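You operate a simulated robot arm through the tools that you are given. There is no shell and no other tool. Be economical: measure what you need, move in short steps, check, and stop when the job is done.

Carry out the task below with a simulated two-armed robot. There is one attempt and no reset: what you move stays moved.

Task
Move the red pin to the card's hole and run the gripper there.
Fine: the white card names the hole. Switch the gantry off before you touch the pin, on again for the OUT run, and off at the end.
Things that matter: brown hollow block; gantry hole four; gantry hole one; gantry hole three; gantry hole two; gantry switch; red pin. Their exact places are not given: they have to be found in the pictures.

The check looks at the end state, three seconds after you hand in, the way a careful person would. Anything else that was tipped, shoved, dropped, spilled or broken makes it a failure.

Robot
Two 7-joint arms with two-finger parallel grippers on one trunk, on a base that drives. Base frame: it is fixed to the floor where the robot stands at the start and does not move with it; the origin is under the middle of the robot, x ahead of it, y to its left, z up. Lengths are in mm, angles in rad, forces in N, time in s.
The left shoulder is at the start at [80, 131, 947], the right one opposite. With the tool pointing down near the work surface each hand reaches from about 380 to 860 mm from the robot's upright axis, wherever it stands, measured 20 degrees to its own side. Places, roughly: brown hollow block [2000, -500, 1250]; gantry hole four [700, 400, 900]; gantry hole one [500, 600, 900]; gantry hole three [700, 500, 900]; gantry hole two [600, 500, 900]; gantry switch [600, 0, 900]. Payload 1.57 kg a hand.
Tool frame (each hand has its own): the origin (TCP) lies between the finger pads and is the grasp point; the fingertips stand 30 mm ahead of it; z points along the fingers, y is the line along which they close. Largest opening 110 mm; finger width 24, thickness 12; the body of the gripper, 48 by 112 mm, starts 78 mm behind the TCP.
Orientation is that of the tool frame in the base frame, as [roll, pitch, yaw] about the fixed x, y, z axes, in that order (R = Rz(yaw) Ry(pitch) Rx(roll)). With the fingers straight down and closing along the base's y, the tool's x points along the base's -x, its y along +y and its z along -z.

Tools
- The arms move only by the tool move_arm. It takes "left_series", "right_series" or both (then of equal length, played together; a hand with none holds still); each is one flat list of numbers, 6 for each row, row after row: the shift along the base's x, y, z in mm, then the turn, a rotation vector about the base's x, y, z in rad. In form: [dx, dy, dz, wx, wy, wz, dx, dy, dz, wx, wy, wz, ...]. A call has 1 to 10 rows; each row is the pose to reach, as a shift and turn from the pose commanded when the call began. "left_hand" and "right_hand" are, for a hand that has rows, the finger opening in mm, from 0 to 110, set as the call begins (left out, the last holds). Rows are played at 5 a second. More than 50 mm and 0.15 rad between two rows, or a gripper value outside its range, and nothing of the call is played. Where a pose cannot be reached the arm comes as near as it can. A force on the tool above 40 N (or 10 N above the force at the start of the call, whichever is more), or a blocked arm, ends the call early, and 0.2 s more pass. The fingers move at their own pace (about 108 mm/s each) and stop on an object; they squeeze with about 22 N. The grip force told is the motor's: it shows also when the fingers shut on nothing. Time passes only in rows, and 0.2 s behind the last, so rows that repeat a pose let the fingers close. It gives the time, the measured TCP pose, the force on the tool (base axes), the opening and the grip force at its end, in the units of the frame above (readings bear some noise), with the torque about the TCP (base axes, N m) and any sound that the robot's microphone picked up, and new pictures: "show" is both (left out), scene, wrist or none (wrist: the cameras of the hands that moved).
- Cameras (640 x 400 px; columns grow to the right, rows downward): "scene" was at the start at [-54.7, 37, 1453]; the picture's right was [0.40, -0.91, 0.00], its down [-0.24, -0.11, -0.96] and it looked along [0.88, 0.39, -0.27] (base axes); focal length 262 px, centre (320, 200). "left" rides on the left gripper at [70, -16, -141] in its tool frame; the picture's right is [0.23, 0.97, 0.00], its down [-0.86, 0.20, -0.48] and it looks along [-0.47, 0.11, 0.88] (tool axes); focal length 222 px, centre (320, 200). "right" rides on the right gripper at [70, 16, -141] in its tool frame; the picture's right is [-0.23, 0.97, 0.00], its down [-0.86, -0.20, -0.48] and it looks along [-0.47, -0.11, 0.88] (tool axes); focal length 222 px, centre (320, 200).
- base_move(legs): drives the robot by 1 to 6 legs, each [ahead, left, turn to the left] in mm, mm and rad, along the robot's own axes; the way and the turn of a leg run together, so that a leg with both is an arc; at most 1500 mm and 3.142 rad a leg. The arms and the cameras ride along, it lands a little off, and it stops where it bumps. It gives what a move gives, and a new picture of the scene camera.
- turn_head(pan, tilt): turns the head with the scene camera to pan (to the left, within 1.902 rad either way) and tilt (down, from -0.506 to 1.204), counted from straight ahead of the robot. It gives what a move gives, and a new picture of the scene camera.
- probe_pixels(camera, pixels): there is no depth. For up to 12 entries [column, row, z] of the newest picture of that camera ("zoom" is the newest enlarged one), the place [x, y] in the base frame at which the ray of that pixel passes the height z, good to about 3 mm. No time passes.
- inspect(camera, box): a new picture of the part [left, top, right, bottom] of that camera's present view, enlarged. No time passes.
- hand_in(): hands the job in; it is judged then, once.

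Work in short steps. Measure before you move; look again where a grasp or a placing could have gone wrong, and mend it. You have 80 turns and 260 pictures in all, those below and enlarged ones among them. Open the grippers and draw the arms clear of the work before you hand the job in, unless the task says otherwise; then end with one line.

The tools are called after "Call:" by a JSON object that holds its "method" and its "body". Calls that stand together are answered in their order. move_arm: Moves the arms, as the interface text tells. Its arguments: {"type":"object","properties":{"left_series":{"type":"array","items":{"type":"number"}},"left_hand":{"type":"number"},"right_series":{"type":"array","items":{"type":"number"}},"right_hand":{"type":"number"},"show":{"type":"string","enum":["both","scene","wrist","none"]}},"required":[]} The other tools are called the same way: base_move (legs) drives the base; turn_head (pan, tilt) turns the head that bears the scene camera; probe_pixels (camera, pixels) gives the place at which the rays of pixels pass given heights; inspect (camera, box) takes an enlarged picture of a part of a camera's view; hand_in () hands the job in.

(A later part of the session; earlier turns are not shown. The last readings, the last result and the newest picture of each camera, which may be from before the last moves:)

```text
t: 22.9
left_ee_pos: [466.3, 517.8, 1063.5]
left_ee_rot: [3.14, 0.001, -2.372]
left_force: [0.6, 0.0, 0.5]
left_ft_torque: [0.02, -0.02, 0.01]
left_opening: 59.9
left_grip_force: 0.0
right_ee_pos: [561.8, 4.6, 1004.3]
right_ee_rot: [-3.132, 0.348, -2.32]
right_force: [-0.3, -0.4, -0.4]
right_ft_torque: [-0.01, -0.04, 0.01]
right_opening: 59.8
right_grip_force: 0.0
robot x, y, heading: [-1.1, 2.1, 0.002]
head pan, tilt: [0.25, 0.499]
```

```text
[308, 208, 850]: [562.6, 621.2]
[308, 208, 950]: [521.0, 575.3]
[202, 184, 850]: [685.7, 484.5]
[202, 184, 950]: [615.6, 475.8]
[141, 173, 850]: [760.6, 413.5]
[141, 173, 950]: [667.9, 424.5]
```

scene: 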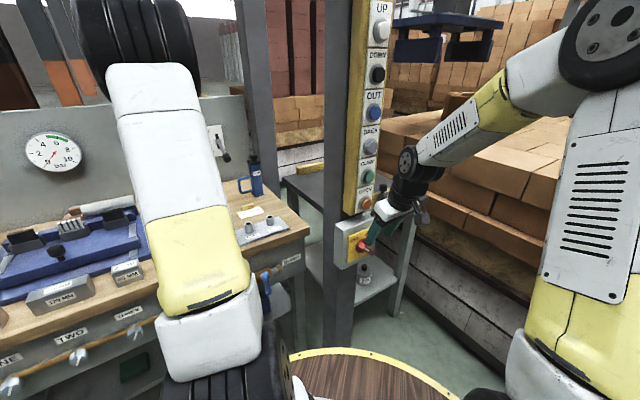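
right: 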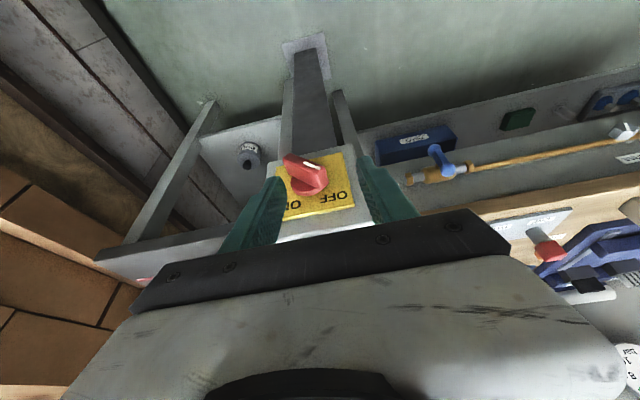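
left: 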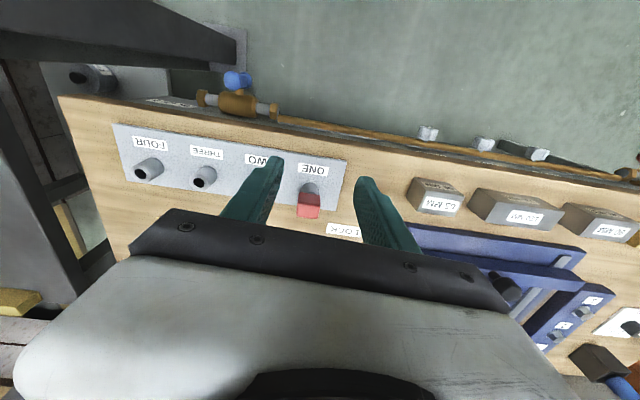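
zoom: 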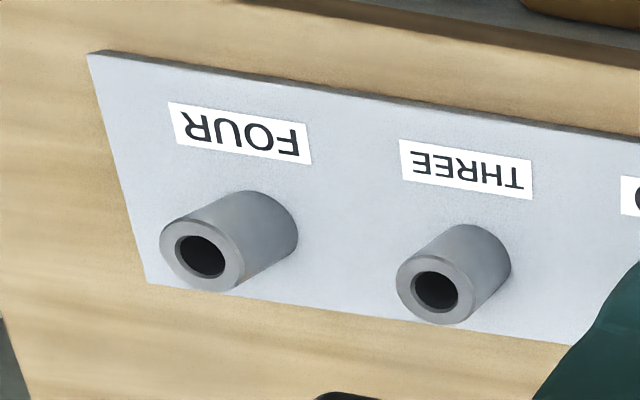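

The cap estimates to about (522,578,943) and its square sides line up with the row. I move above it at z≈1020 to refine.

Call:
{"method": "move_arm", "body": {"left_series": [28, 30, -20, 0, 0, 0, 56, 60, -43, 0, 0, 0, 56, 60, -43, 0, 0, 0], "show": "wrist"}}

Call:
{"method": "inspect", "body": {"camera": "left", "box": [240, 120, 400, 230]}}

```text
t: 23.8
left_ee_pos: [521.8, 577.5, 1020.1]
left_ee_rot: [3.139, 0.001, -2.373]
left_force: [-0.4, 0.2, -0.5]
left_ft_torque: [0.01, 0.04, -0.01]
left_opening: 60.2
left_grip_force: 0.1
right_ee_pos: [561.4, 3.8, 1003.2]
right_ee_rot: [-3.131, 0.35, -2.32]
right_force: [0.6, 0.6, 0.5]
right_ft_torque: [0.0, -0.01, 0.0]
right_opening: 59.8
right_grip_force: 0.0
robot x, y, heading: [-1.1, -0.9, 0.002]
head pan, tilt: [0.25, 0.499]
```

left: 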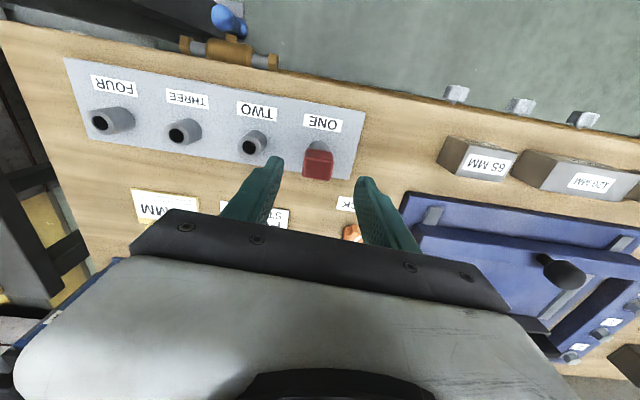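

```text
3.64 times, centred on (320, 175) of left
```

zoom: 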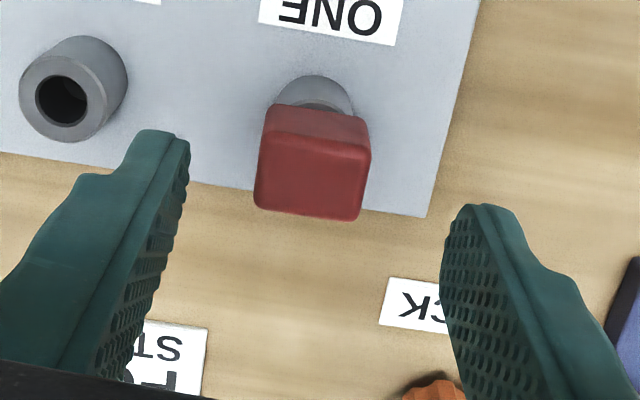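

Call:
{"method": "inspect", "body": {"camera": "left", "box": [70, 60, 290, 170]}}

Call:
{"method": "probe_pixels", "body": {"camera": "left", "pixels": [[317.8, 169.5, 900], [317.8, 169.5, 950], [101, 121, 900], [101, 121, 950], [176, 135, 900], [176, 135, 950], [248.5, 145, 900], [248.5, 145, 950]]}}

```text
2.91 times, centred on (180, 115) of left
```

zoom: 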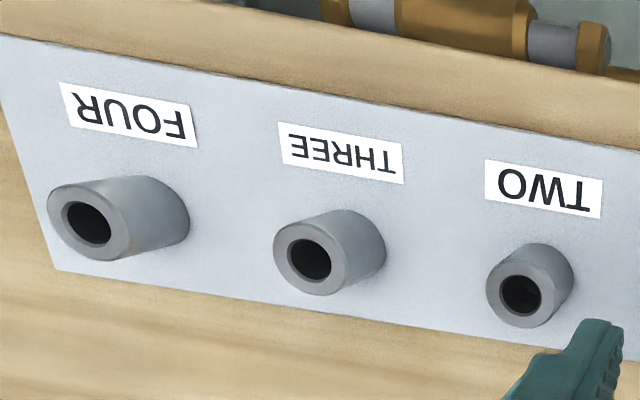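

```text
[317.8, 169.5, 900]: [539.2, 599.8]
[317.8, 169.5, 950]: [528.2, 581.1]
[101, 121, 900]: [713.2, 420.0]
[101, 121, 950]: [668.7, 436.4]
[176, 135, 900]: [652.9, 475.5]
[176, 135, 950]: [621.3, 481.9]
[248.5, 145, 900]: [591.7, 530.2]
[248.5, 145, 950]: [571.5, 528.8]
```

The cap axis comes to about (530,585) with its top at z≈938, and hole FOUR to about (708,422) with its top near 906. I descend to z=936 over the pin with the fingers open at 60.

Call:
{"method": "move_arm", "body": {"left_series": [8, 7.5, -30, 0, 0, 0, 8, 7.5, -60, 0, 0, 0, 8, 7.5, -84, 0, 0, 0, 8, 7.5, -84, 0, 0, 0], "show": "wrist"}}

Call:
{"method": "inspect", "body": {"camera": "left", "box": [240, 120, 400, 230]}}

```text
t: 24.8
left_ee_pos: [530.5, 585.3, 936.5]
left_ee_rot: [3.141, 0.0, -2.371]
left_force: [-0.6, 0.5, 0.5]
left_ft_torque: [0.01, 0.04, 0.02]
left_opening: 59.6
left_grip_force: 0.0
right_ee_pos: [561.4, 5.9, 1004.4]
right_ee_rot: [-3.133, 0.349, -2.321]
right_force: [-0.5, -0.5, 0.0]
right_ft_torque: [0.02, -0.01, -0.01]
right_opening: 60.0
right_grip_force: 0.1
robot x, y, heading: [2.2, 2.7, -0.003]
head pan, tilt: [0.25, 0.499]
```

left: 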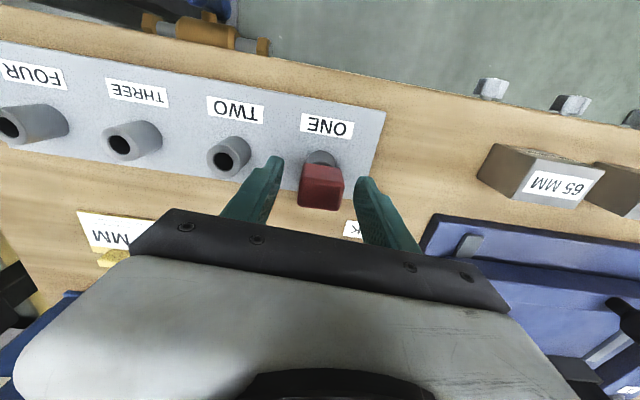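

```text
3.64 times, centred on (320, 175) of left
```

zoom: 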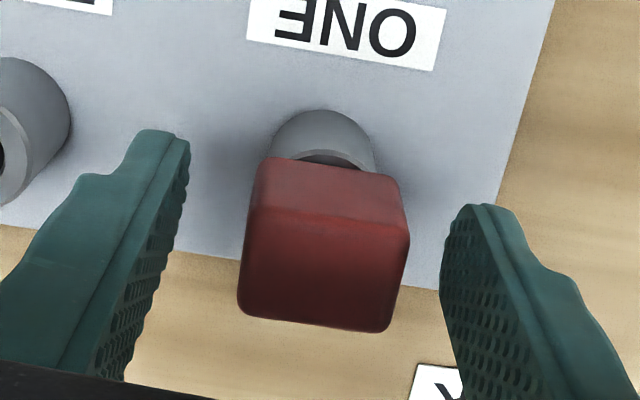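

The cap is centred between the fingers at (320,193). I lower 6 mm more and close on it.

Call:
{"method": "move_arm", "body": {"left_series": [0, 0, -6, 0, 0, 0, 0, 0, -6, 0, 0, 0], "show": "none"}}

Call:
{"method": "move_arm", "body": {"left_series": [0, 0, 0, 0, 0, 0, 0, 0, 0, 0, 0, 0, 0, 0, 0, 0, 0, 0, 0, 0, 0, 0, 0, 0], "left_hand": 15, "show": "wrist"}}

```text
t: 25.4
left_ee_pos: [529.2, 584.4, 931.6]
left_ee_rot: [3.14, 0.001, -2.372]
left_force: [-0.3, 0.1, 0.2]
left_ft_torque: [-0.03, -0.01, -0.04]
left_opening: 60.1
left_grip_force: 0.0
right_ee_pos: [560.8, 5.0, 1003.7]
right_ee_rot: [-3.133, 0.348, -2.319]
right_force: [0.0, -0.1, 0.0]
right_ft_torque: [0.01, -0.01, 0.0]
right_opening: 59.7
right_grip_force: 0.1
robot x, y, heading: [-1.7, -1.2, -0.0]
head pan, tilt: [0.25, 0.499]
```

```text
t: 26.4
left_ee_pos: [531.6, 585.1, 931.9]
left_ee_rot: [3.14, 0.001, -2.372]
left_force: [0.2, -0.4, 0.6]
left_ft_torque: [0.05, 0.02, -0.05]
left_opening: 33.2
left_grip_force: 21.7
right_ee_pos: [559.9, 5.3, 1004.8]
right_ee_rot: [-3.133, 0.349, -2.318]
right_force: [-1.0, 0.4, -0.7]
right_ft_torque: [0.04, 0.02, 0.01]
right_opening: 59.9
right_grip_force: 0.2
robot x, y, heading: [-0.1, -0.3, 0.004]
head pan, tilt: [0.25, 0.499]
```

left: 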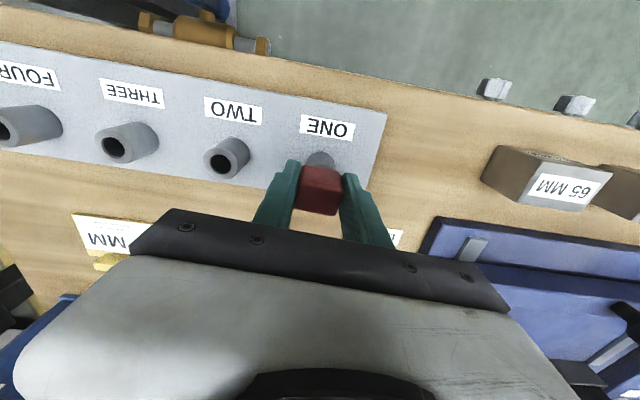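

The cap is gripped at 33 mm with 21.7 N. I lift straight up.

Call:
{"method": "move_arm", "body": {"left_series": [0, 0, 20, 0, 0, 0, 0, 0, 45, 0, 0, 0, 0, 0, 80, 0, 0, 0, 0, 0, 115, 0, 0, 0], "show": "both"}}

Call:
{"method": "inspect", "body": {"camera": "left", "box": [220, 100, 420, 230]}}

```text
t: 27.4
left_ee_pos: [529.6, 585.4, 1044.7]
left_ee_rot: [3.138, 0.0, -2.372]
left_force: [0.0, -0.2, -0.3]
left_ft_torque: [-0.03, 0.02, 0.04]
left_opening: 33.3
left_grip_force: 22.1
right_ee_pos: [560.8, 5.5, 1004.6]
right_ee_rot: [-3.134, 0.348, -2.321]
right_force: [-1.2, 0.5, -1.6]
right_ft_torque: [0.03, 0.0, 0.0]
right_opening: 59.9
right_grip_force: 0.0
robot x, y, heading: [-1.6, -0.2, 0.002]
head pan, tilt: [0.25, 0.499]
```

scene: 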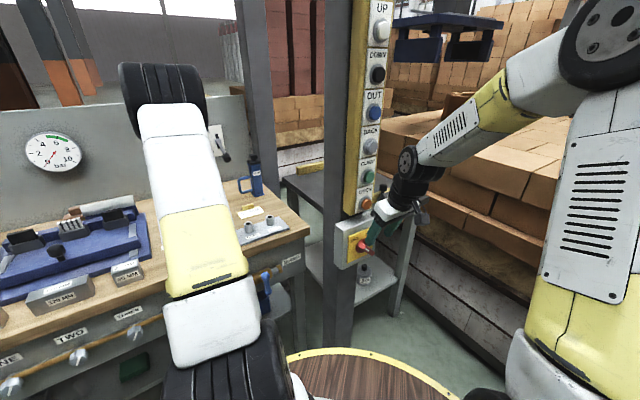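
left: 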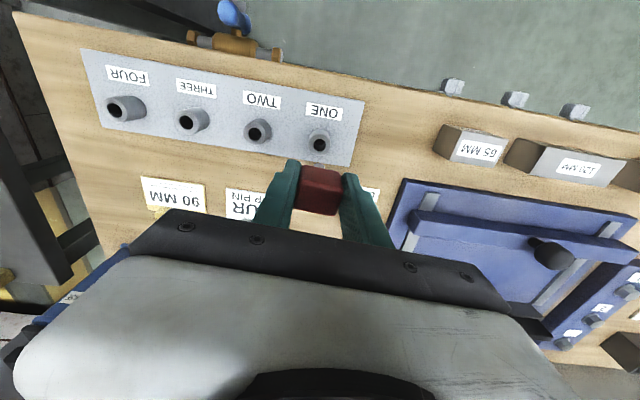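

```text
3.08 times, centred on (320, 165) of left
```

zoom: 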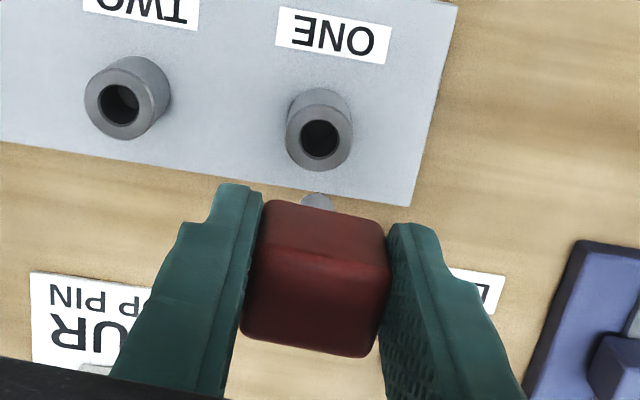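

The pin is out and hole ONE is now visible directly below. Since its axis is known (≈530,585), I use it to calibrate the hole-top height and the offset to hole FOUR.

Call:
{"method": "inspect", "body": {"camera": "left", "box": [80, 60, 240, 150]}}

Call:
{"method": "probe_pixels", "body": {"camera": "left", "pixels": [[320, 144.9, 890], [320, 144.9, 905], [320, 144.9, 920]]}}

```text
4.00 times, centred on (160, 105) of left
```

zoom: 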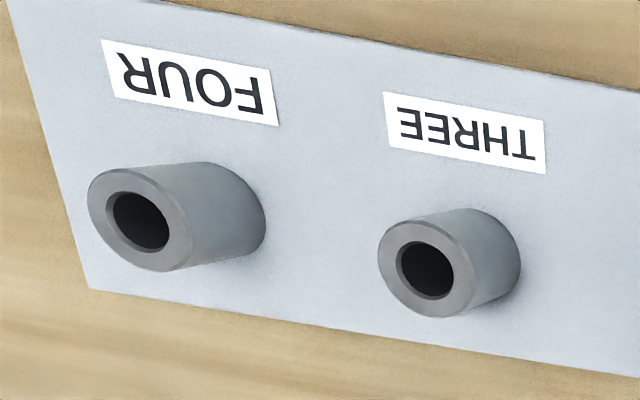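

```text
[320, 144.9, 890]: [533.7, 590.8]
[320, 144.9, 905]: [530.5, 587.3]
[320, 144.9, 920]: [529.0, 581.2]
```

Call:
{"method": "probe_pixels", "body": {"camera": "left", "pixels": [[115, 110.25, 908], [187, 122, 908], [255.7, 133.8, 908], [320, 144.9, 908]]}}

```text
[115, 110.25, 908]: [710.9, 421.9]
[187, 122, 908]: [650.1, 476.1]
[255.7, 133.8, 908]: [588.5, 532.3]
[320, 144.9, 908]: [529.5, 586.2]
```

Spacing is consistent, so hole FOUR lies at about (710.5,421.5). I carry the pin there at height and look again.

Call:
{"method": "move_arm", "body": {"left_series": [20, -18, 15, 0, 0, 0, 52, -47, 15, 0, 0, 0, 84, -76, 15, 0, 0, 0, 116, -105, 15, 0, 0, 0, 148, -134, 15, 0, 0, 0, 170, -154, 15, 0, 0, 0, 181, -164, 15, 0, 0, 0, 181, -164, 15, 0, 0, 0], "show": "both"}}

Call:
{"method": "inspect", "body": {"camera": "left", "box": [220, 100, 420, 230]}}

```text
t: 29.1
left_ee_pos: [710.9, 419.8, 1061.4]
left_ee_rot: [3.141, 0.001, -2.373]
left_force: [-0.7, 0.4, 0.5]
left_ft_torque: [0.03, -0.01, -0.04]
left_opening: 33.5
left_grip_force: 22.3
right_ee_pos: [561.4, 4.8, 1004.4]
right_ee_rot: [-3.133, 0.35, -2.318]
right_force: [0.5, 0.0, 0.3]
right_ft_torque: [-0.01, 0.01, 0.0]
right_opening: 59.9
right_grip_force: 0.1
robot x, y, heading: [-0.3, -1.8, -0.001]
head pan, tilt: [0.25, 0.499]
```

scene: 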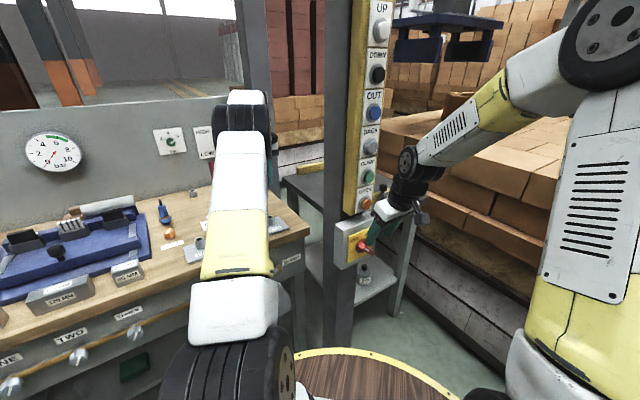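
left: 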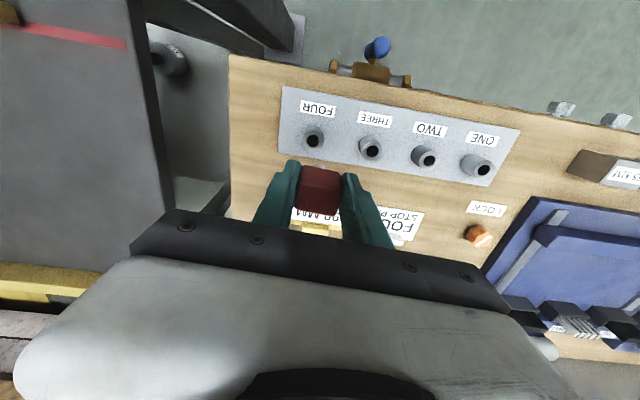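

```text
3.08 times, centred on (320, 165) of left
```

zoom: 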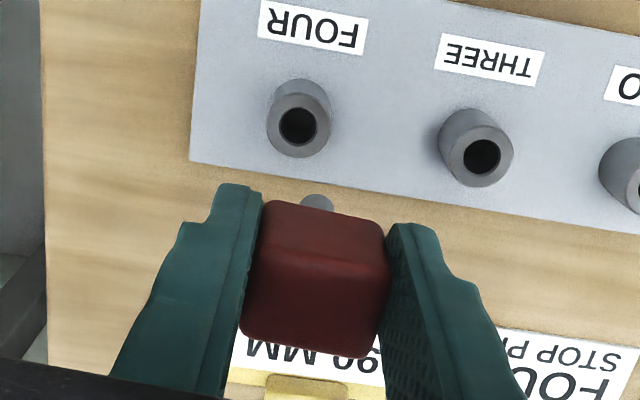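

Call:
{"method": "probe_pixels", "body": {"camera": "left", "pixels": [[312.9, 141, 908], [320, 142, 908], [373.3, 150.8, 908]]}}

```text
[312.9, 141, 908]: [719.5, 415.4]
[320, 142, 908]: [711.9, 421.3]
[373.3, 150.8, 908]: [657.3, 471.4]
```

The closer view puts hole FOUR at (719.5,415). I correct by about (+8.6,-5) and lower part way to recheck.

Call:
{"method": "move_arm", "body": {"left_series": [4, -2, 0, 0, 0, 0, 8.6, -4.9, -20, 0, 0, 0, 8.6, -4.9, -42, 0, 0, 0, 8.6, -4.9, -42, 0, 0, 0], "show": "wrist"}}

Call:
{"method": "inspect", "body": {"camera": "left", "box": [260, 120, 380, 210]}}

```text
t: 30.1
left_ee_pos: [719.0, 416.9, 1019.0]
left_ee_rot: [3.141, 0.003, -2.371]
left_force: [0.0, 0.5, 0.0]
left_ft_torque: [0.02, -0.04, -0.01]
left_opening: 33.3
left_grip_force: 22.1
right_ee_pos: [561.1, 4.7, 1004.2]
right_ee_rot: [-3.132, 0.349, -2.32]
right_force: [0.4, -0.7, 0.0]
right_ft_torque: [-0.03, 0.01, -0.01]
right_opening: 59.9
right_grip_force: 0.1
robot x, y, heading: [-0.8, 2.0, -0.0]
head pan, tilt: [0.25, 0.499]
```

left: 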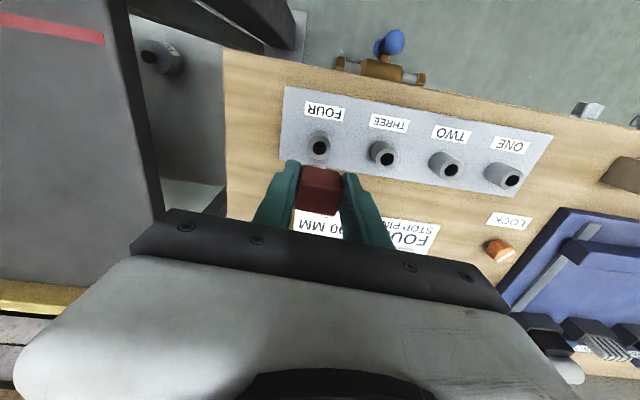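

```text
4.44 times, centred on (320, 165) of left
```

zoom: 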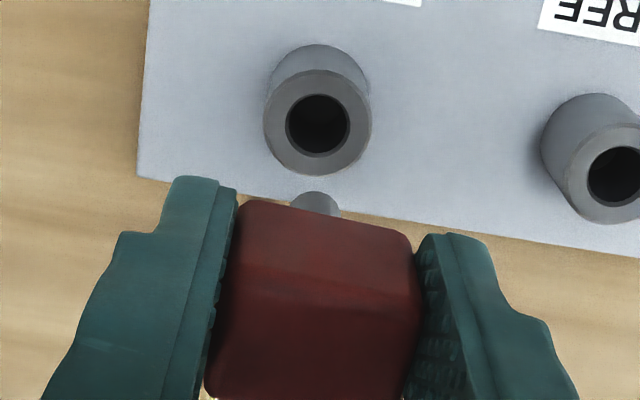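

Call:
{"method": "probe_pixels", "body": {"camera": "left", "pixels": [[319.5, 148.1, 908], [319.5, 148.1, 915], [316.5, 165, 908]]}}

```text
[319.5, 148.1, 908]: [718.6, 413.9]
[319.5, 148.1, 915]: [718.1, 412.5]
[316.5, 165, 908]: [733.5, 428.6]
```

Hole at (718.6,414) vs TCP (719,416): nearly aligned. I nudge by -1.5 in y and lower 30 mm, watching the force.

Call:
{"method": "move_arm", "body": {"left_series": [-0.3, -1.5, -10, 0, 0, 0, -0.3, -1.5, -20, 0, 0, 0, -0.3, -1.5, -30, 0, 0, 0, -0.3, -1.5, -30, 0, 0, 0], "show": "wrist"}}

Call:
{"method": "inspect", "body": {"camera": "left", "box": [260, 120, 380, 210]}}

```text
t: 31.1
left_ee_pos: [718.8, 415.9, 987.4]
left_ee_rot: [3.14, 0.001, -2.37]
left_force: [-0.4, 0.5, -0.8]
left_ft_torque: [0.01, 0.01, 0.0]
left_opening: 33.1
left_grip_force: 21.9
right_ee_pos: [560.7, 4.3, 1004.8]
right_ee_rot: [-3.132, 0.349, -2.319]
right_force: [0.7, -0.4, -0.6]
right_ft_torque: [0.01, 0.0, 0.03]
right_opening: 60.1
right_grip_force: 0.1
robot x, y, heading: [0.5, 2.1, 0.0]
head pan, tilt: [0.25, 0.499]
```

left: 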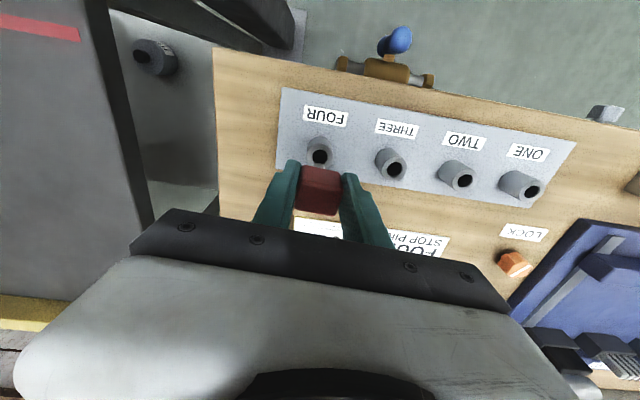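

```text
4.44 times, centred on (320, 165) of left
```

zoom: 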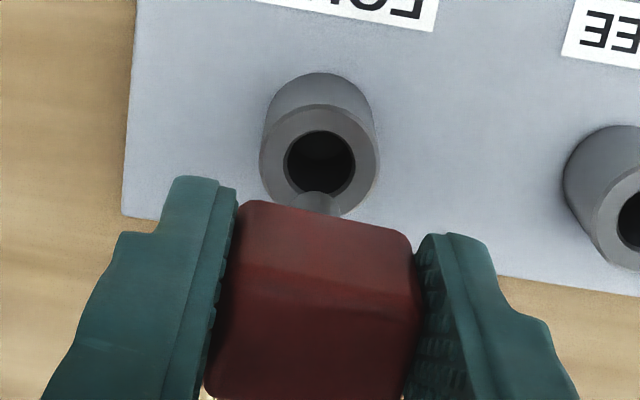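

Call:
{"method": "probe_pixels", "body": {"camera": "left", "pixels": [[320, 156.7, 908], [320, 156.7, 912]]}}

```text
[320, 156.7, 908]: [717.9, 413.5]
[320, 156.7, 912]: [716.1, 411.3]
```

I nudge (-0.6,-1.6) and lower another 22 mm, then look at the tip against the hole.

Call:
{"method": "move_arm", "body": {"left_series": [-0.6, -1.6, -6, 0, 0, 0, -0.6, -1.6, -14, 0, 0, 0, -0.6, -1.6, -22, 0, 0, 0, -0.6, -1.6, -22, 0, 0, 0], "show": "wrist"}}

Call:
{"method": "inspect", "body": {"camera": "left", "box": [260, 120, 380, 210]}}

```text
t: 32.1
left_ee_pos: [718.4, 413.1, 966.4]
left_ee_rot: [3.139, 0.001, -2.373]
left_force: [0.2, -0.3, -0.4]
left_ft_torque: [0.0, -0.02, 0.03]
left_opening: 33.3
left_grip_force: 22.1
right_ee_pos: [560.2, 4.7, 1003.7]
right_ee_rot: [-3.133, 0.349, -2.318]
right_force: [-0.6, -0.2, -0.1]
right_ft_torque: [0.01, -0.01, 0.02]
right_opening: 60.2
right_grip_force: 0.0
robot x, y, heading: [0.1, 4.2, -0.0]
head pan, tilt: [0.25, 0.499]
```

left: 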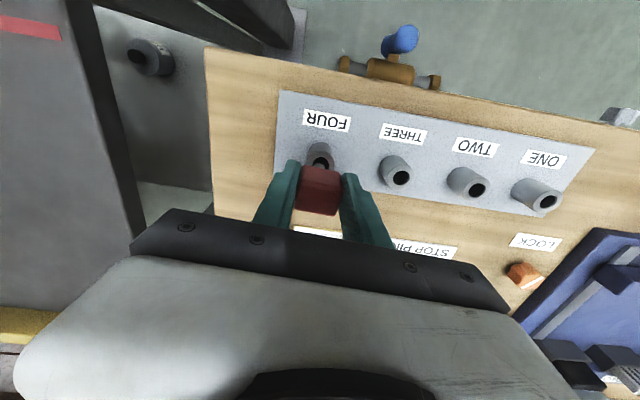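

```text
4.44 times, centred on (320, 165) of left
```

zoom: 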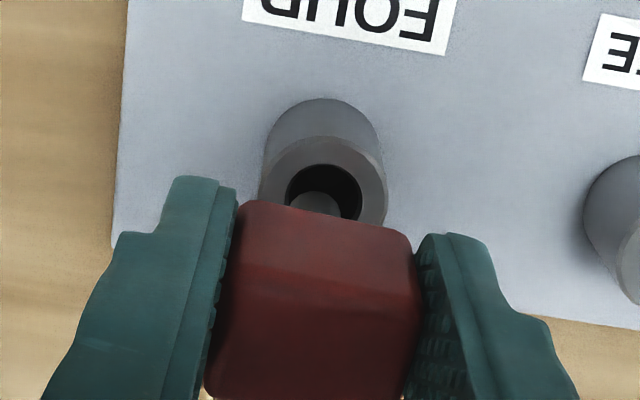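

The pin tip (column 315) sits left of the hole centre (325) in the enlarged view, about 2 mm. I shift by (-1.9,+1.2) and lower 6 mm.

Call:
{"method": "move_arm", "body": {"left_series": [-1.9, 1.2, 0, 0, 0, 0, -1.9, 1.2, -6, 0, 0, 0, -1.9, 1.2, -6, 0, 0, 0], "show": "none"}}

Call:
{"method": "inspect", "body": {"camera": "left", "box": [280, 130, 360, 190]}}

```text
t: 33.0
left_ee_pos: [715.1, 414.2, 959.3]
left_ee_rot: [3.139, -0.001, -2.373]
left_force: [-0.2, -0.8, -0.7]
left_ft_torque: [0.04, -0.01, -0.04]
left_opening: 33.3
left_grip_force: 21.8
right_ee_pos: [560.3, 5.4, 1003.0]
right_ee_rot: [-3.132, 0.35, -2.319]
right_force: [0.0, 0.2, 0.2]
right_ft_torque: [0.01, -0.02, -0.03]
right_opening: 60.0
right_grip_force: 0.1
robot x, y, heading: [2.3, 0.5, -0.001]
head pan, tilt: [0.25, 0.499]
```

```text
6.67 times, centred on (320, 160) of left
```

zoom: 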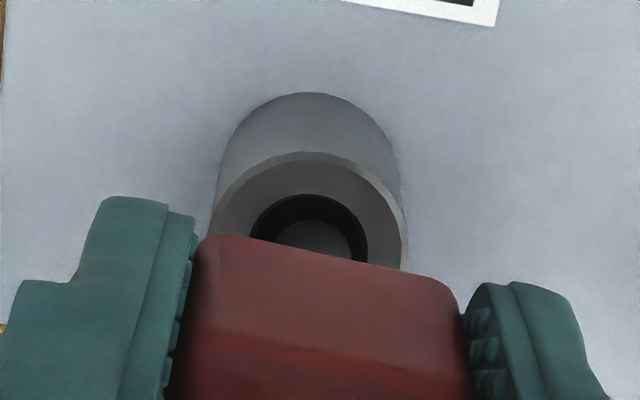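

The tip is now centred within the hole (272–350 within 250–367). I lower in small steps to the seated height.

Call:
{"method": "move_arm", "body": {"left_series": [0, 0, -4, 0, 0, 0, 0, 0, -8, 0, 0, 0, 0, 0, -12, 0, 0, 0, 0, 0, -16, 0, 0, 0, 0, 0, -20, 0, 0, 0, 0, 0, -24, 0, 0, 0, 0, 0, -28, 0, 0, 0, 0, 0, -30, 0, 0, 0, 0, 0, -30, 0, 0, 0], "show": "wrist"}}

Call:
{"method": "inspect", "body": {"camera": "left", "box": [260, 120, 380, 210]}}

```text
t: 35.0
left_ee_pos: [718.2, 414.3, 931.7]
left_ee_rot: [3.139, 0.002, -2.372]
left_force: [-0.8, -0.5, 2.3]
left_ft_torque: [-0.02, 0.03, 0.01]
left_opening: 33.2
left_grip_force: 22.3
right_ee_pos: [561.0, 4.2, 1004.3]
right_ee_rot: [-3.134, 0.351, -2.32]
right_force: [0.4, -0.8, -0.4]
right_ft_torque: [-0.03, -0.02, -0.01]
right_opening: 60.2
right_grip_force: 0.1
robot x, y, heading: [-0.2, -1.9, -0.004]
head pan, tilt: [0.25, 0.499]
```

left: 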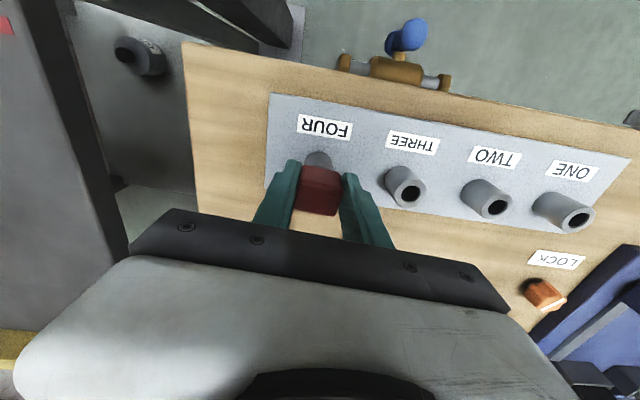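

```text
4.44 times, centred on (320, 165) of left
```

zoom: 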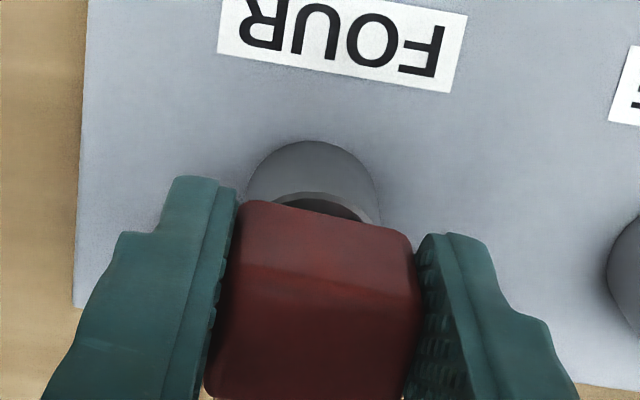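

The pin has gone in to the same height as in hole ONE, with slight upward force. I press 2 mm more to confirm it is seated, then release.

Call:
{"method": "move_arm", "body": {"left_series": [0, 0, -1, 0, 0, 0, 0, 0, -2, 0, 0, 0, 0, 0, -2, 0, 0, 0], "show": "none"}}

Call:
{"method": "move_arm", "body": {"left_series": [0, 0, 1, 0, 0, 0, 0, 0, 1, 0, 0, 0, 0, 0, 1, 0, 0, 0], "left_hand": 60, "show": "wrist"}}

Call:
{"method": "move_arm", "body": {"left_series": [0, 0, 30, 0, 0, 0, 0, 0, 70, 0, 0, 0, -20, -10, 110, 0, 0, 0, -40, 10, 140, 0, 0, 0], "show": "wrist"}}

```text
t: 35.8
left_ee_pos: [716.2, 414.5, 930.7]
left_ee_rot: [-3.141, 0.004, -2.372]
left_force: [-2.9, 0.7, 21.1]
left_ft_torque: [0.07, 0.13, -0.02]
left_opening: 33.5
left_grip_force: 21.9
right_ee_pos: [559.5, 3.6, 1004.9]
right_ee_rot: [-3.132, 0.349, -2.32]
right_force: [0.9, -0.1, 0.7]
right_ft_torque: [-0.03, 0.04, 0.0]
right_opening: 60.4
right_grip_force: 0.1
robot x, y, heading: [-3.8, -4.5, -0.003]
head pan, tilt: [0.25, 0.499]
```

```text
t: 36.5
left_ee_pos: [715.5, 415.5, 929.2]
left_ee_rot: [-3.141, 0.001, -2.372]
left_force: [-0.5, 0.2, -0.1]
left_ft_torque: [0.0, 0.01, -0.01]
left_opening: 59.8
left_grip_force: 0.1
right_ee_pos: [560.5, 5.6, 1002.8]
right_ee_rot: [-3.134, 0.348, -2.319]
right_force: [-0.2, -0.3, -0.6]
right_ft_torque: [0.02, -0.01, 0.01]
right_opening: 60.1
right_grip_force: 0.1
robot x, y, heading: [1.4, -0.1, -0.0]
head pan, tilt: [0.25, 0.499]
```

left: 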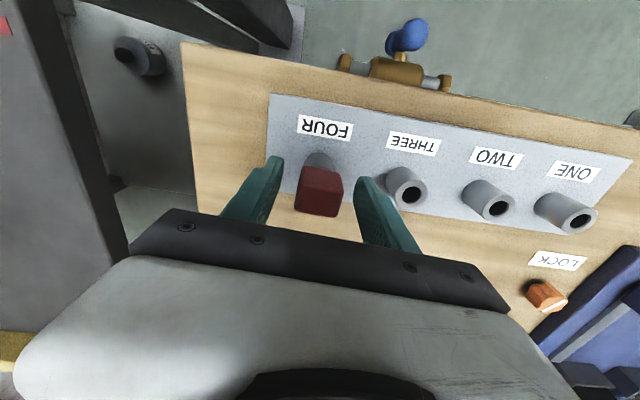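

```text
t: 37.5
left_ee_pos: [676.4, 424.1, 1069.2]
left_ee_rot: [3.14, 0.002, -2.373]
left_force: [-0.2, -0.1, 0.0]
left_ft_torque: [0.03, 0.01, -0.01]
left_opening: 59.7
left_grip_force: 0.1
right_ee_pos: [560.5, 3.3, 1002.9]
right_ee_rot: [-3.136, 0.35, -2.322]
right_force: [0.5, 0.9, 0.6]
right_ft_torque: [0.0, 0.05, 0.04]
right_opening: 60.0
right_grip_force: 0.1
robot x, y, heading: [-1.6, 0.5, 0.002]
head pan, tilt: [0.25, 0.499]
```

left: 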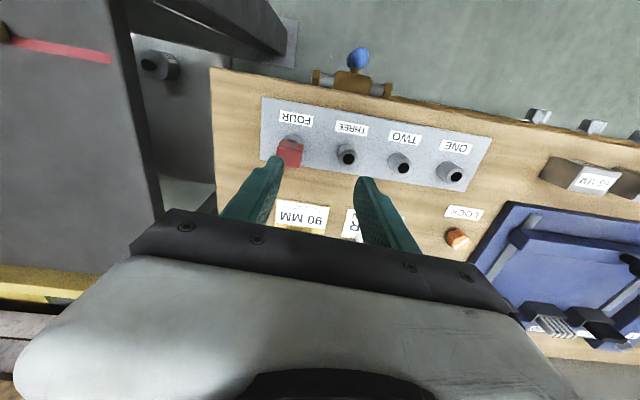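

The pin stands in hole FOUR. I retreat the left arm back up out of the way to its starting area.

Call:
{"method": "move_arm", "body": {"left_series": [-45, 10, 15, 0, 0, 0, -90, 20, 30, 0, 0, 0, -135, 30, 45, 0, 0, 0, -180, 40, 60, 0, 0, -0.1, -220, 50, 75, 0, 0, -0.2, -250, 40, 110, 0, 0, -0.3, -270, 30, 150, 0, 0, -0.4, -290, 20, 190, 0, 0, -0.5, -310, 10, 230, 0, 0, -0.6, -330, 0, 270, 0, 0, -0.7], "show": "scene"}}

Call:
{"method": "turn_head", "body": {"pan": 0.15, "tilt": 0.2}}

```text
t: 39.8
left_ee_pos: [347.2, 424.8, 1340.5]
left_ee_rot: [3.14, -0.001, -3.072]
left_force: [-1.0, 0.1, -0.9]
left_ft_torque: [-0.01, -0.01, 0.02]
left_opening: 60.0
left_grip_force: 0.0
right_ee_pos: [561.3, 4.7, 1004.3]
right_ee_rot: [-3.133, 0.349, -2.32]
right_force: [0.7, 1.0, -0.1]
right_ft_torque: [0.01, 0.0, 0.01]
right_opening: 60.2
right_grip_force: 0.1
robot x, y, heading: [2.3, 4.4, -0.005]
head pan, tilt: [0.25, 0.499]
```

scene: 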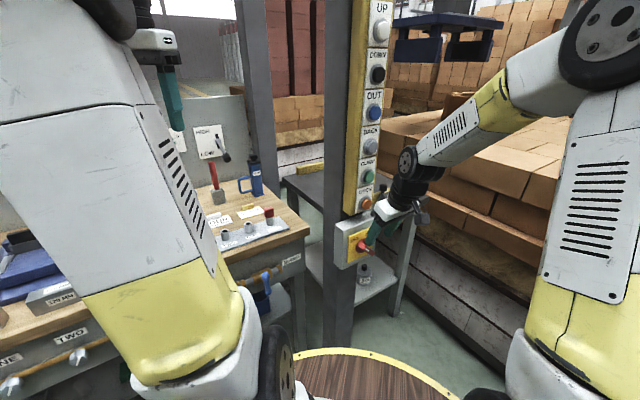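

```text
t: 40.5
left_ee_pos: [346.9, 425.8, 1338.3]
left_ee_rot: [3.141, 0.0, -3.072]
left_force: [0.1, -0.8, -0.5]
left_ft_torque: [0.0, -0.03, 0.03]
left_opening: 60.1
left_grip_force: 0.0
right_ee_pos: [561.8, 5.0, 1004.0]
right_ee_rot: [-3.132, 0.349, -2.321]
right_force: [-0.1, 0.8, -0.4]
right_ft_torque: [0.0, -0.02, 0.0]
right_opening: 59.9
right_grip_force: 0.1
robot x, y, heading: [0.6, 0.9, 0.003]
head pan, tilt: [0.15, 0.201]
```

scene: 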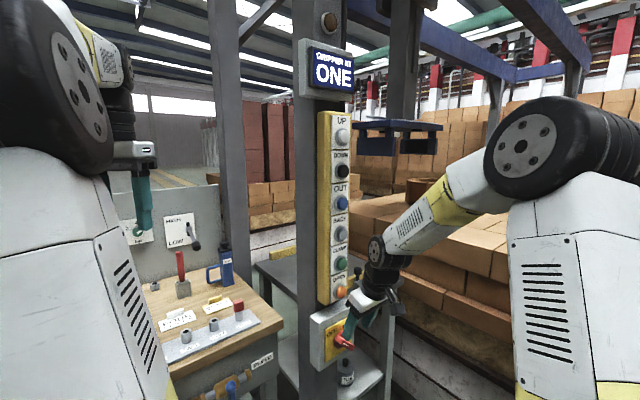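

The display, pendant and gripper are all clear: jaws near row 150, with the hollow block's top at row 178 behind. Now I straddle the knob with the fingers biased toward OFF, ready to sweep to ON.

Call:
{"method": "move_arm", "body": {"right_series": [16, -1.5, -3, 0, 0, 0, 27, 10, -30, 0, 0, 0, 38, 21, -56, 0, 0, 0, 45, 28, -68, 0, 0, 0], "right_hand": 60, "show": "wrist"}}

Call:
{"method": "inspect", "body": {"camera": "right", "box": [220, 100, 420, 250]}}

```text
t: 41.5
left_ee_pos: [347.4, 424.3, 1339.3]
left_ee_rot: [-3.141, 0.003, -3.074]
left_force: [-0.3, -0.2, 0.9]
left_ft_torque: [-0.02, -0.01, -0.01]
left_opening: 60.0
left_grip_force: 0.1
right_ee_pos: [604.8, 32.7, 936.3]
right_ee_rot: [-3.132, 0.349, -2.32]
right_force: [0.5, 0.3, 0.6]
right_ft_torque: [-0.01, 0.02, 0.01]
right_opening: 60.0
right_grip_force: 0.2
robot x, y, heading: [1.9, 1.2, 0.004]
head pan, tilt: [0.15, 0.201]
```

right: 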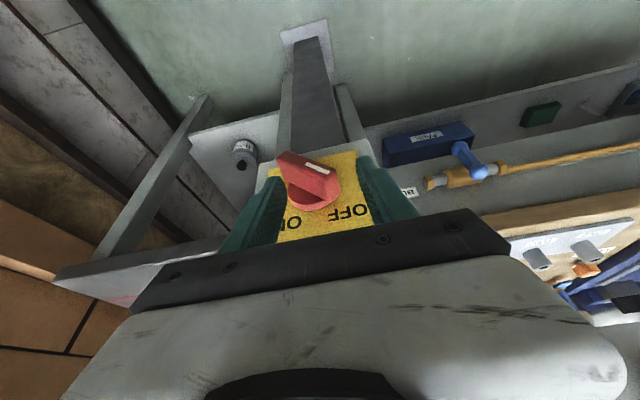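

```text
2.67 times, centred on (320, 175) of right
```

zoom: 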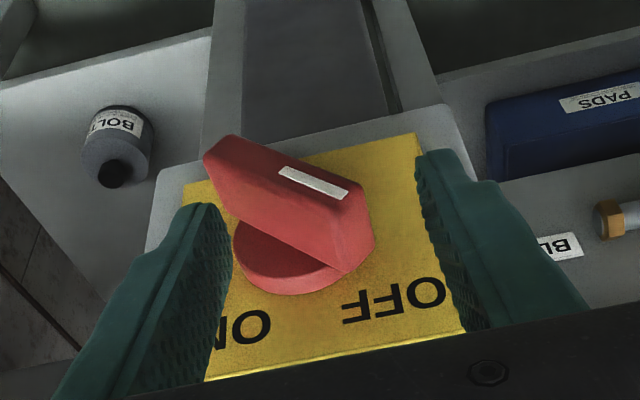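

The fingers straddle the knob well. I finish the entry and sweep toward ON.

Call:
{"method": "move_arm", "body": {"right_series": [7, 6.5, -12, 0, 0, 0, 14, 0, -12, 0, 0, 0, 21, -7, -12, 0, 0, 0, 28, -14, -12, 0, 0, 0, 35, -20, -12, 0, 0, 0, 39, -24, -12, 0, 0, 0, 39, -24, -12, 0, 0, 0], "show": "wrist"}}

Call:
{"method": "inspect", "body": {"camera": "right", "box": [220, 100, 420, 250]}}

```text
t: 43.1
left_ee_pos: [346.8, 425.8, 1338.9]
left_ee_rot: [3.139, 0.004, -3.072]
left_force: [-0.6, -0.4, 0.5]
left_ft_torque: [0.05, -0.02, 0.0]
left_opening: 60.0
left_grip_force: 0.1
right_ee_pos: [644.8, 7.8, 926.0]
right_ee_rot: [-3.131, 0.346, -2.321]
right_force: [-5.6, -0.6, 12.0]
right_ft_torque: [0.23, 0.42, 0.14]
right_opening: 63.1
right_grip_force: 1.9
robot x, y, heading: [-1.5, -0.2, 0.003]
head pan, tilt: [0.15, 0.201]
```

right: 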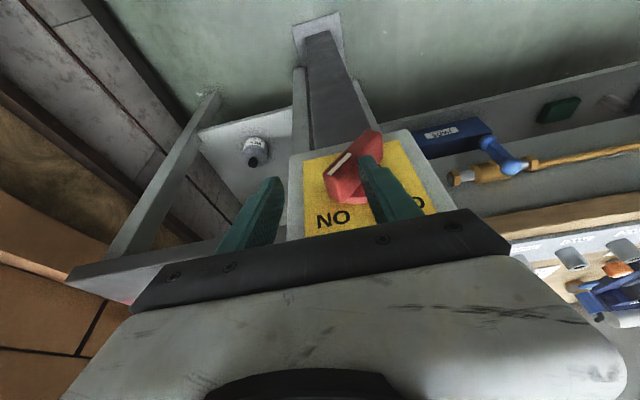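

```text
2.67 times, centred on (320, 175) of right
```

zoom: 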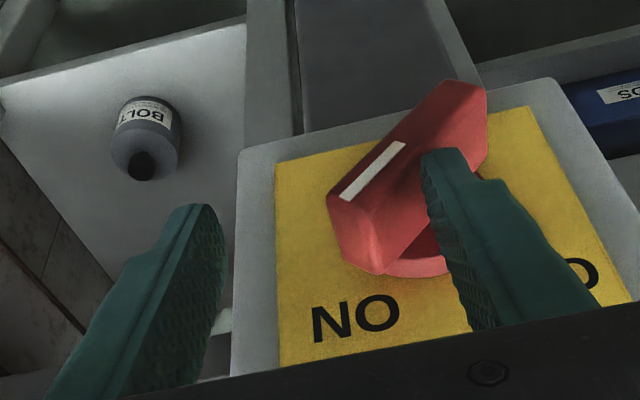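

The knob now points to ON. I back off and retreat the right hand, closing the fingers, to a spot from which the wrist camera can see the OUT button.

Call:
{"method": "move_arm", "body": {"right_series": [-6, 6, 0, 0, 0, 0, -16, -2, 25, 0, 0, 0, -35, -20, 60, 0, 0, 0, -65, -50, 90, 0, 0, 0, -95, -80, 110, 0, 0, 0, -110, -100, 140, 0, 0, 0, -110, -100, 190, 0, 0, 0, -110, -100, 235, 0, 0, 0], "show": "both"}}

```text
refused: row 4 steps farther than a row can; nothing moved
```

Call:
{"method": "move_arm", "body": {"right_series": [-6, 6, 0, 0, 0, 0, -16, -2, 25, 0, 0, 0, -35, -20, 60, 0, 0, 0, -60, -45, 85, 0, 0, 0, -85, -70, 110, 0, 0, 0, -105, -95, 140, 0, 0, 0, -110, -100, 188, 0, 0, 0, -110, -100, 235, 0, 0, 0], "show": "both"}}

Call:
{"method": "inspect", "body": {"camera": "scene", "box": [280, 100, 400, 380]}}

```text
t: 45.0
left_ee_pos: [347.0, 424.3, 1339.9]
left_ee_rot: [3.14, 0.002, -3.072]
left_force: [-0.7, 0.1, -0.3]
left_ft_torque: [0.0, 0.01, -0.02]
left_opening: 59.9
left_grip_force: 0.0
right_ee_pos: [534.0, -90.3, 1159.6]
right_ee_rot: [-3.135, 0.35, -2.32]
right_force: [-0.9, -0.5, 0.5]
right_ft_torque: [-0.02, 0.06, -0.01]
right_opening: 60.0
right_grip_force: 0.0
robot x, y, heading: [-2.7, 0.7, 0.002]
head pan, tilt: [0.15, 0.201]
```

scene: 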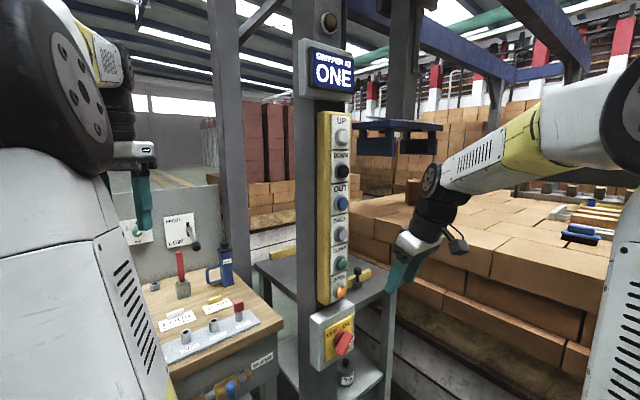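
right: 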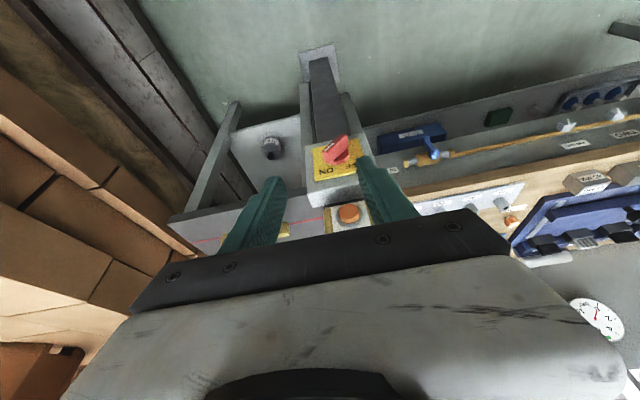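

```text
1.43 times, centred on (340, 240) of scene
```

zoom: 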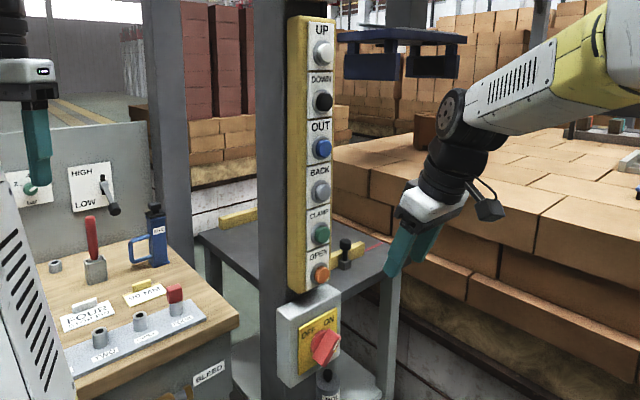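

I triangulate the OPEN button (right (349,213), scene (341,293)) and take rays for OUT (scene (341.5,203)).

Call:
{"method": "inspect", "body": {"camera": "right", "box": [300, 120, 420, 230]}}

Call:
{"method": "probe_pixels", "body": {"camera": "right", "pixels": [[349, 213, 1000], [349, 213, 1030], [349, 213, 1060]]}}

Call:
{"method": "inspect", "body": {"camera": "scene", "box": [300, 170, 380, 310]}}

Call:
{"method": "probe_pixels", "body": {"camera": "scene", "pixels": [[341, 293, 1000], [341, 293, 1030], [341, 293, 1060], [341.5, 203, 1200], [341.5, 203, 1250], [341.5, 203, 1300], [341, 234, 1150], [341, 234, 1200]]}}

```text
3.64 times, centred on (360, 175) of right
```

zoom: 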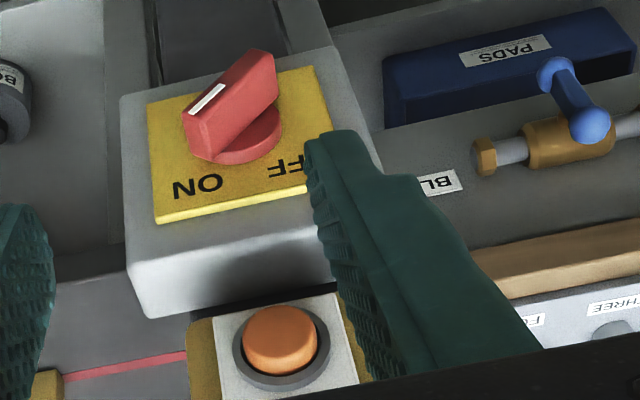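

```text
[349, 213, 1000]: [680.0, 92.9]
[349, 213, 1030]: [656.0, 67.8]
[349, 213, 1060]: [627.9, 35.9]
```

```text
2.86 times, centred on (340, 240) of scene
```

zoom: 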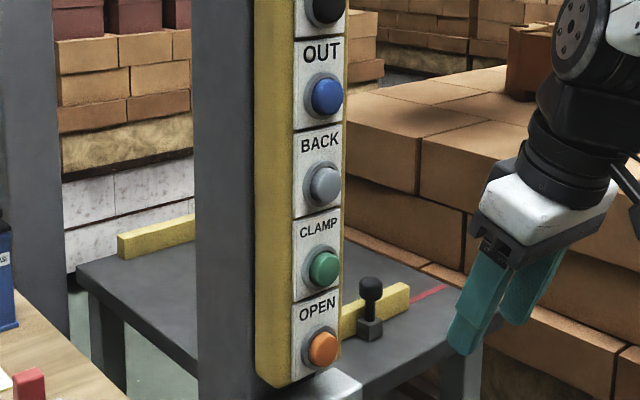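

```text
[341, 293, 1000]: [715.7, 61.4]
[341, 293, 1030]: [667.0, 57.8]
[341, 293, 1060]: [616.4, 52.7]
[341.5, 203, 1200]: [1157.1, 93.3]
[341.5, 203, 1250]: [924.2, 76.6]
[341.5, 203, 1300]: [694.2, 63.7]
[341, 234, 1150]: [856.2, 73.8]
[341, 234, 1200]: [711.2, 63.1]
```

The OPEN button triangulates to (649,57,1039), and equal spacing puts OUT at about (649,58,1310). I raise the right hand with fingers closed to a standoff 90 mm in front of OUT.

Call:
{"method": "move_arm", "body": {"right_series": [0, 0, 45, 0, 0, 0, 0, 0, 90, 0, 0, 0, 0, 10, 135, 0, 0, 0, 10, 20, 174, 0, 0, 0, 30, 50, 174, 0, 0, 0, 53, 84, 174, 0, 0, 0, 53, 84, 174, 0, 0, 0], "right_hand": 0, "show": "both"}}

Call:
{"method": "inspect", "body": {"camera": "scene", "box": [300, 100, 440, 260]}}

```text
t: 46.5
left_ee_pos: [347.0, 425.6, 1339.2]
left_ee_rot: [3.139, 0.0, -3.072]
left_force: [0.4, -0.2, -0.3]
left_ft_torque: [0.0, 0.02, 0.02]
left_opening: 59.8
left_grip_force: 0.0
right_ee_pos: [586.6, -6.6, 1333.2]
right_ee_rot: [-3.133, 0.35, -2.322]
right_force: [-0.1, 0.8, -0.6]
right_ft_torque: [0.0, 0.03, -0.04]
right_opening: 0.0
right_grip_force: 21.5
robot x, y, heading: [0.8, 2.9, -0.0]
head pan, tilt: [0.15, 0.201]
```

scene: 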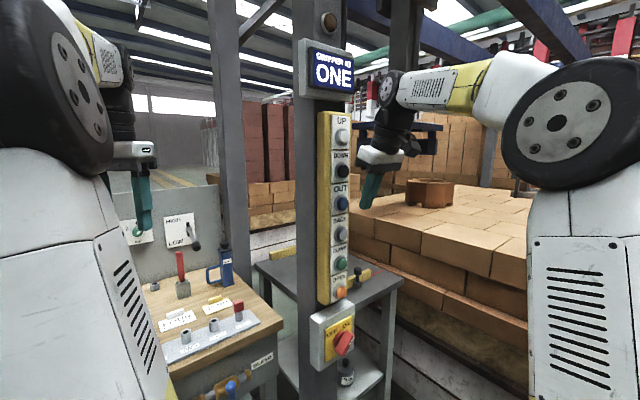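
right: 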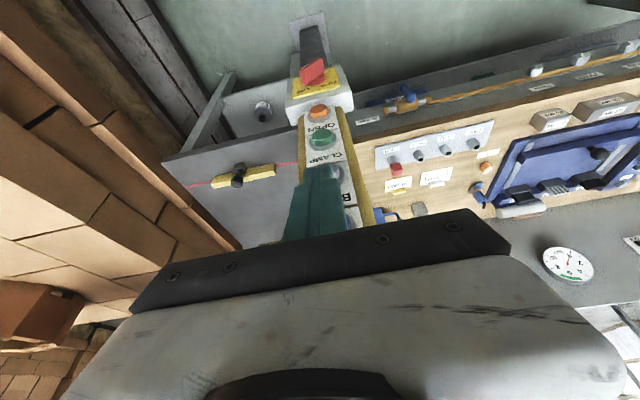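

```text
2.50 times, centred on (370, 180) of scene
```

zoom: 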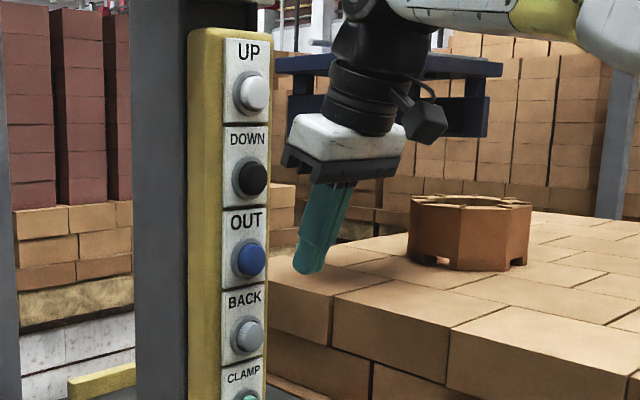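

The fingertips are in front of OUT. I advance 58 mm toward the button and check alignment.

Call:
{"method": "move_arm", "body": {"right_series": [20, 21, 0, 0, 0, 0, 40, 41.5, 0, 0, 0, 0, 40, 41.5, 0, 0, 0, 0], "show": "scene"}}

Call:
{"method": "inspect", "body": {"camera": "scene", "box": [300, 130, 400, 260]}}

Call:
{"method": "inspect", "body": {"camera": "right", "box": [240, 60, 400, 250]}}

```text
t: 47.4
left_ee_pos: [346.8, 425.3, 1339.4]
left_ee_rot: [3.14, 0.001, -3.071]
left_force: [-0.4, 0.4, -0.1]
left_ft_torque: [-0.01, 0.03, 0.0]
left_opening: 59.8
left_grip_force: 0.1
right_ee_pos: [627.2, 34.3, 1334.6]
right_ee_rot: [-3.133, 0.348, -2.324]
right_force: [-0.4, 0.0, 0.5]
right_ft_torque: [-0.01, -0.02, -0.02]
right_opening: 0.0
right_grip_force: 21.1
robot x, y, heading: [0.3, 2.8, 0.004]
head pan, tilt: [0.15, 0.201]
```

scene: 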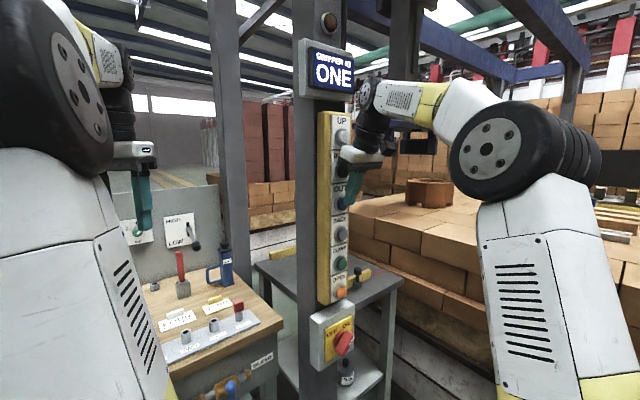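

```text
3.08 times, centred on (350, 195) of scene
```

zoom: 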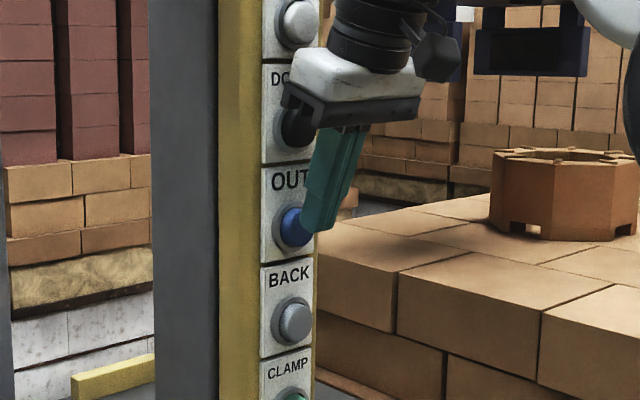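

```text
2.11 times, centred on (320, 155) of right
```

zoom: 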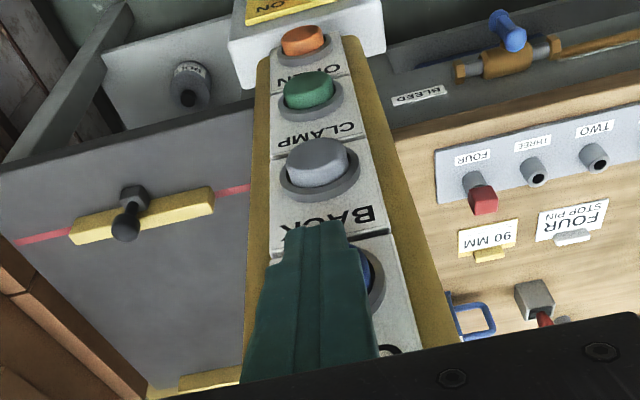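

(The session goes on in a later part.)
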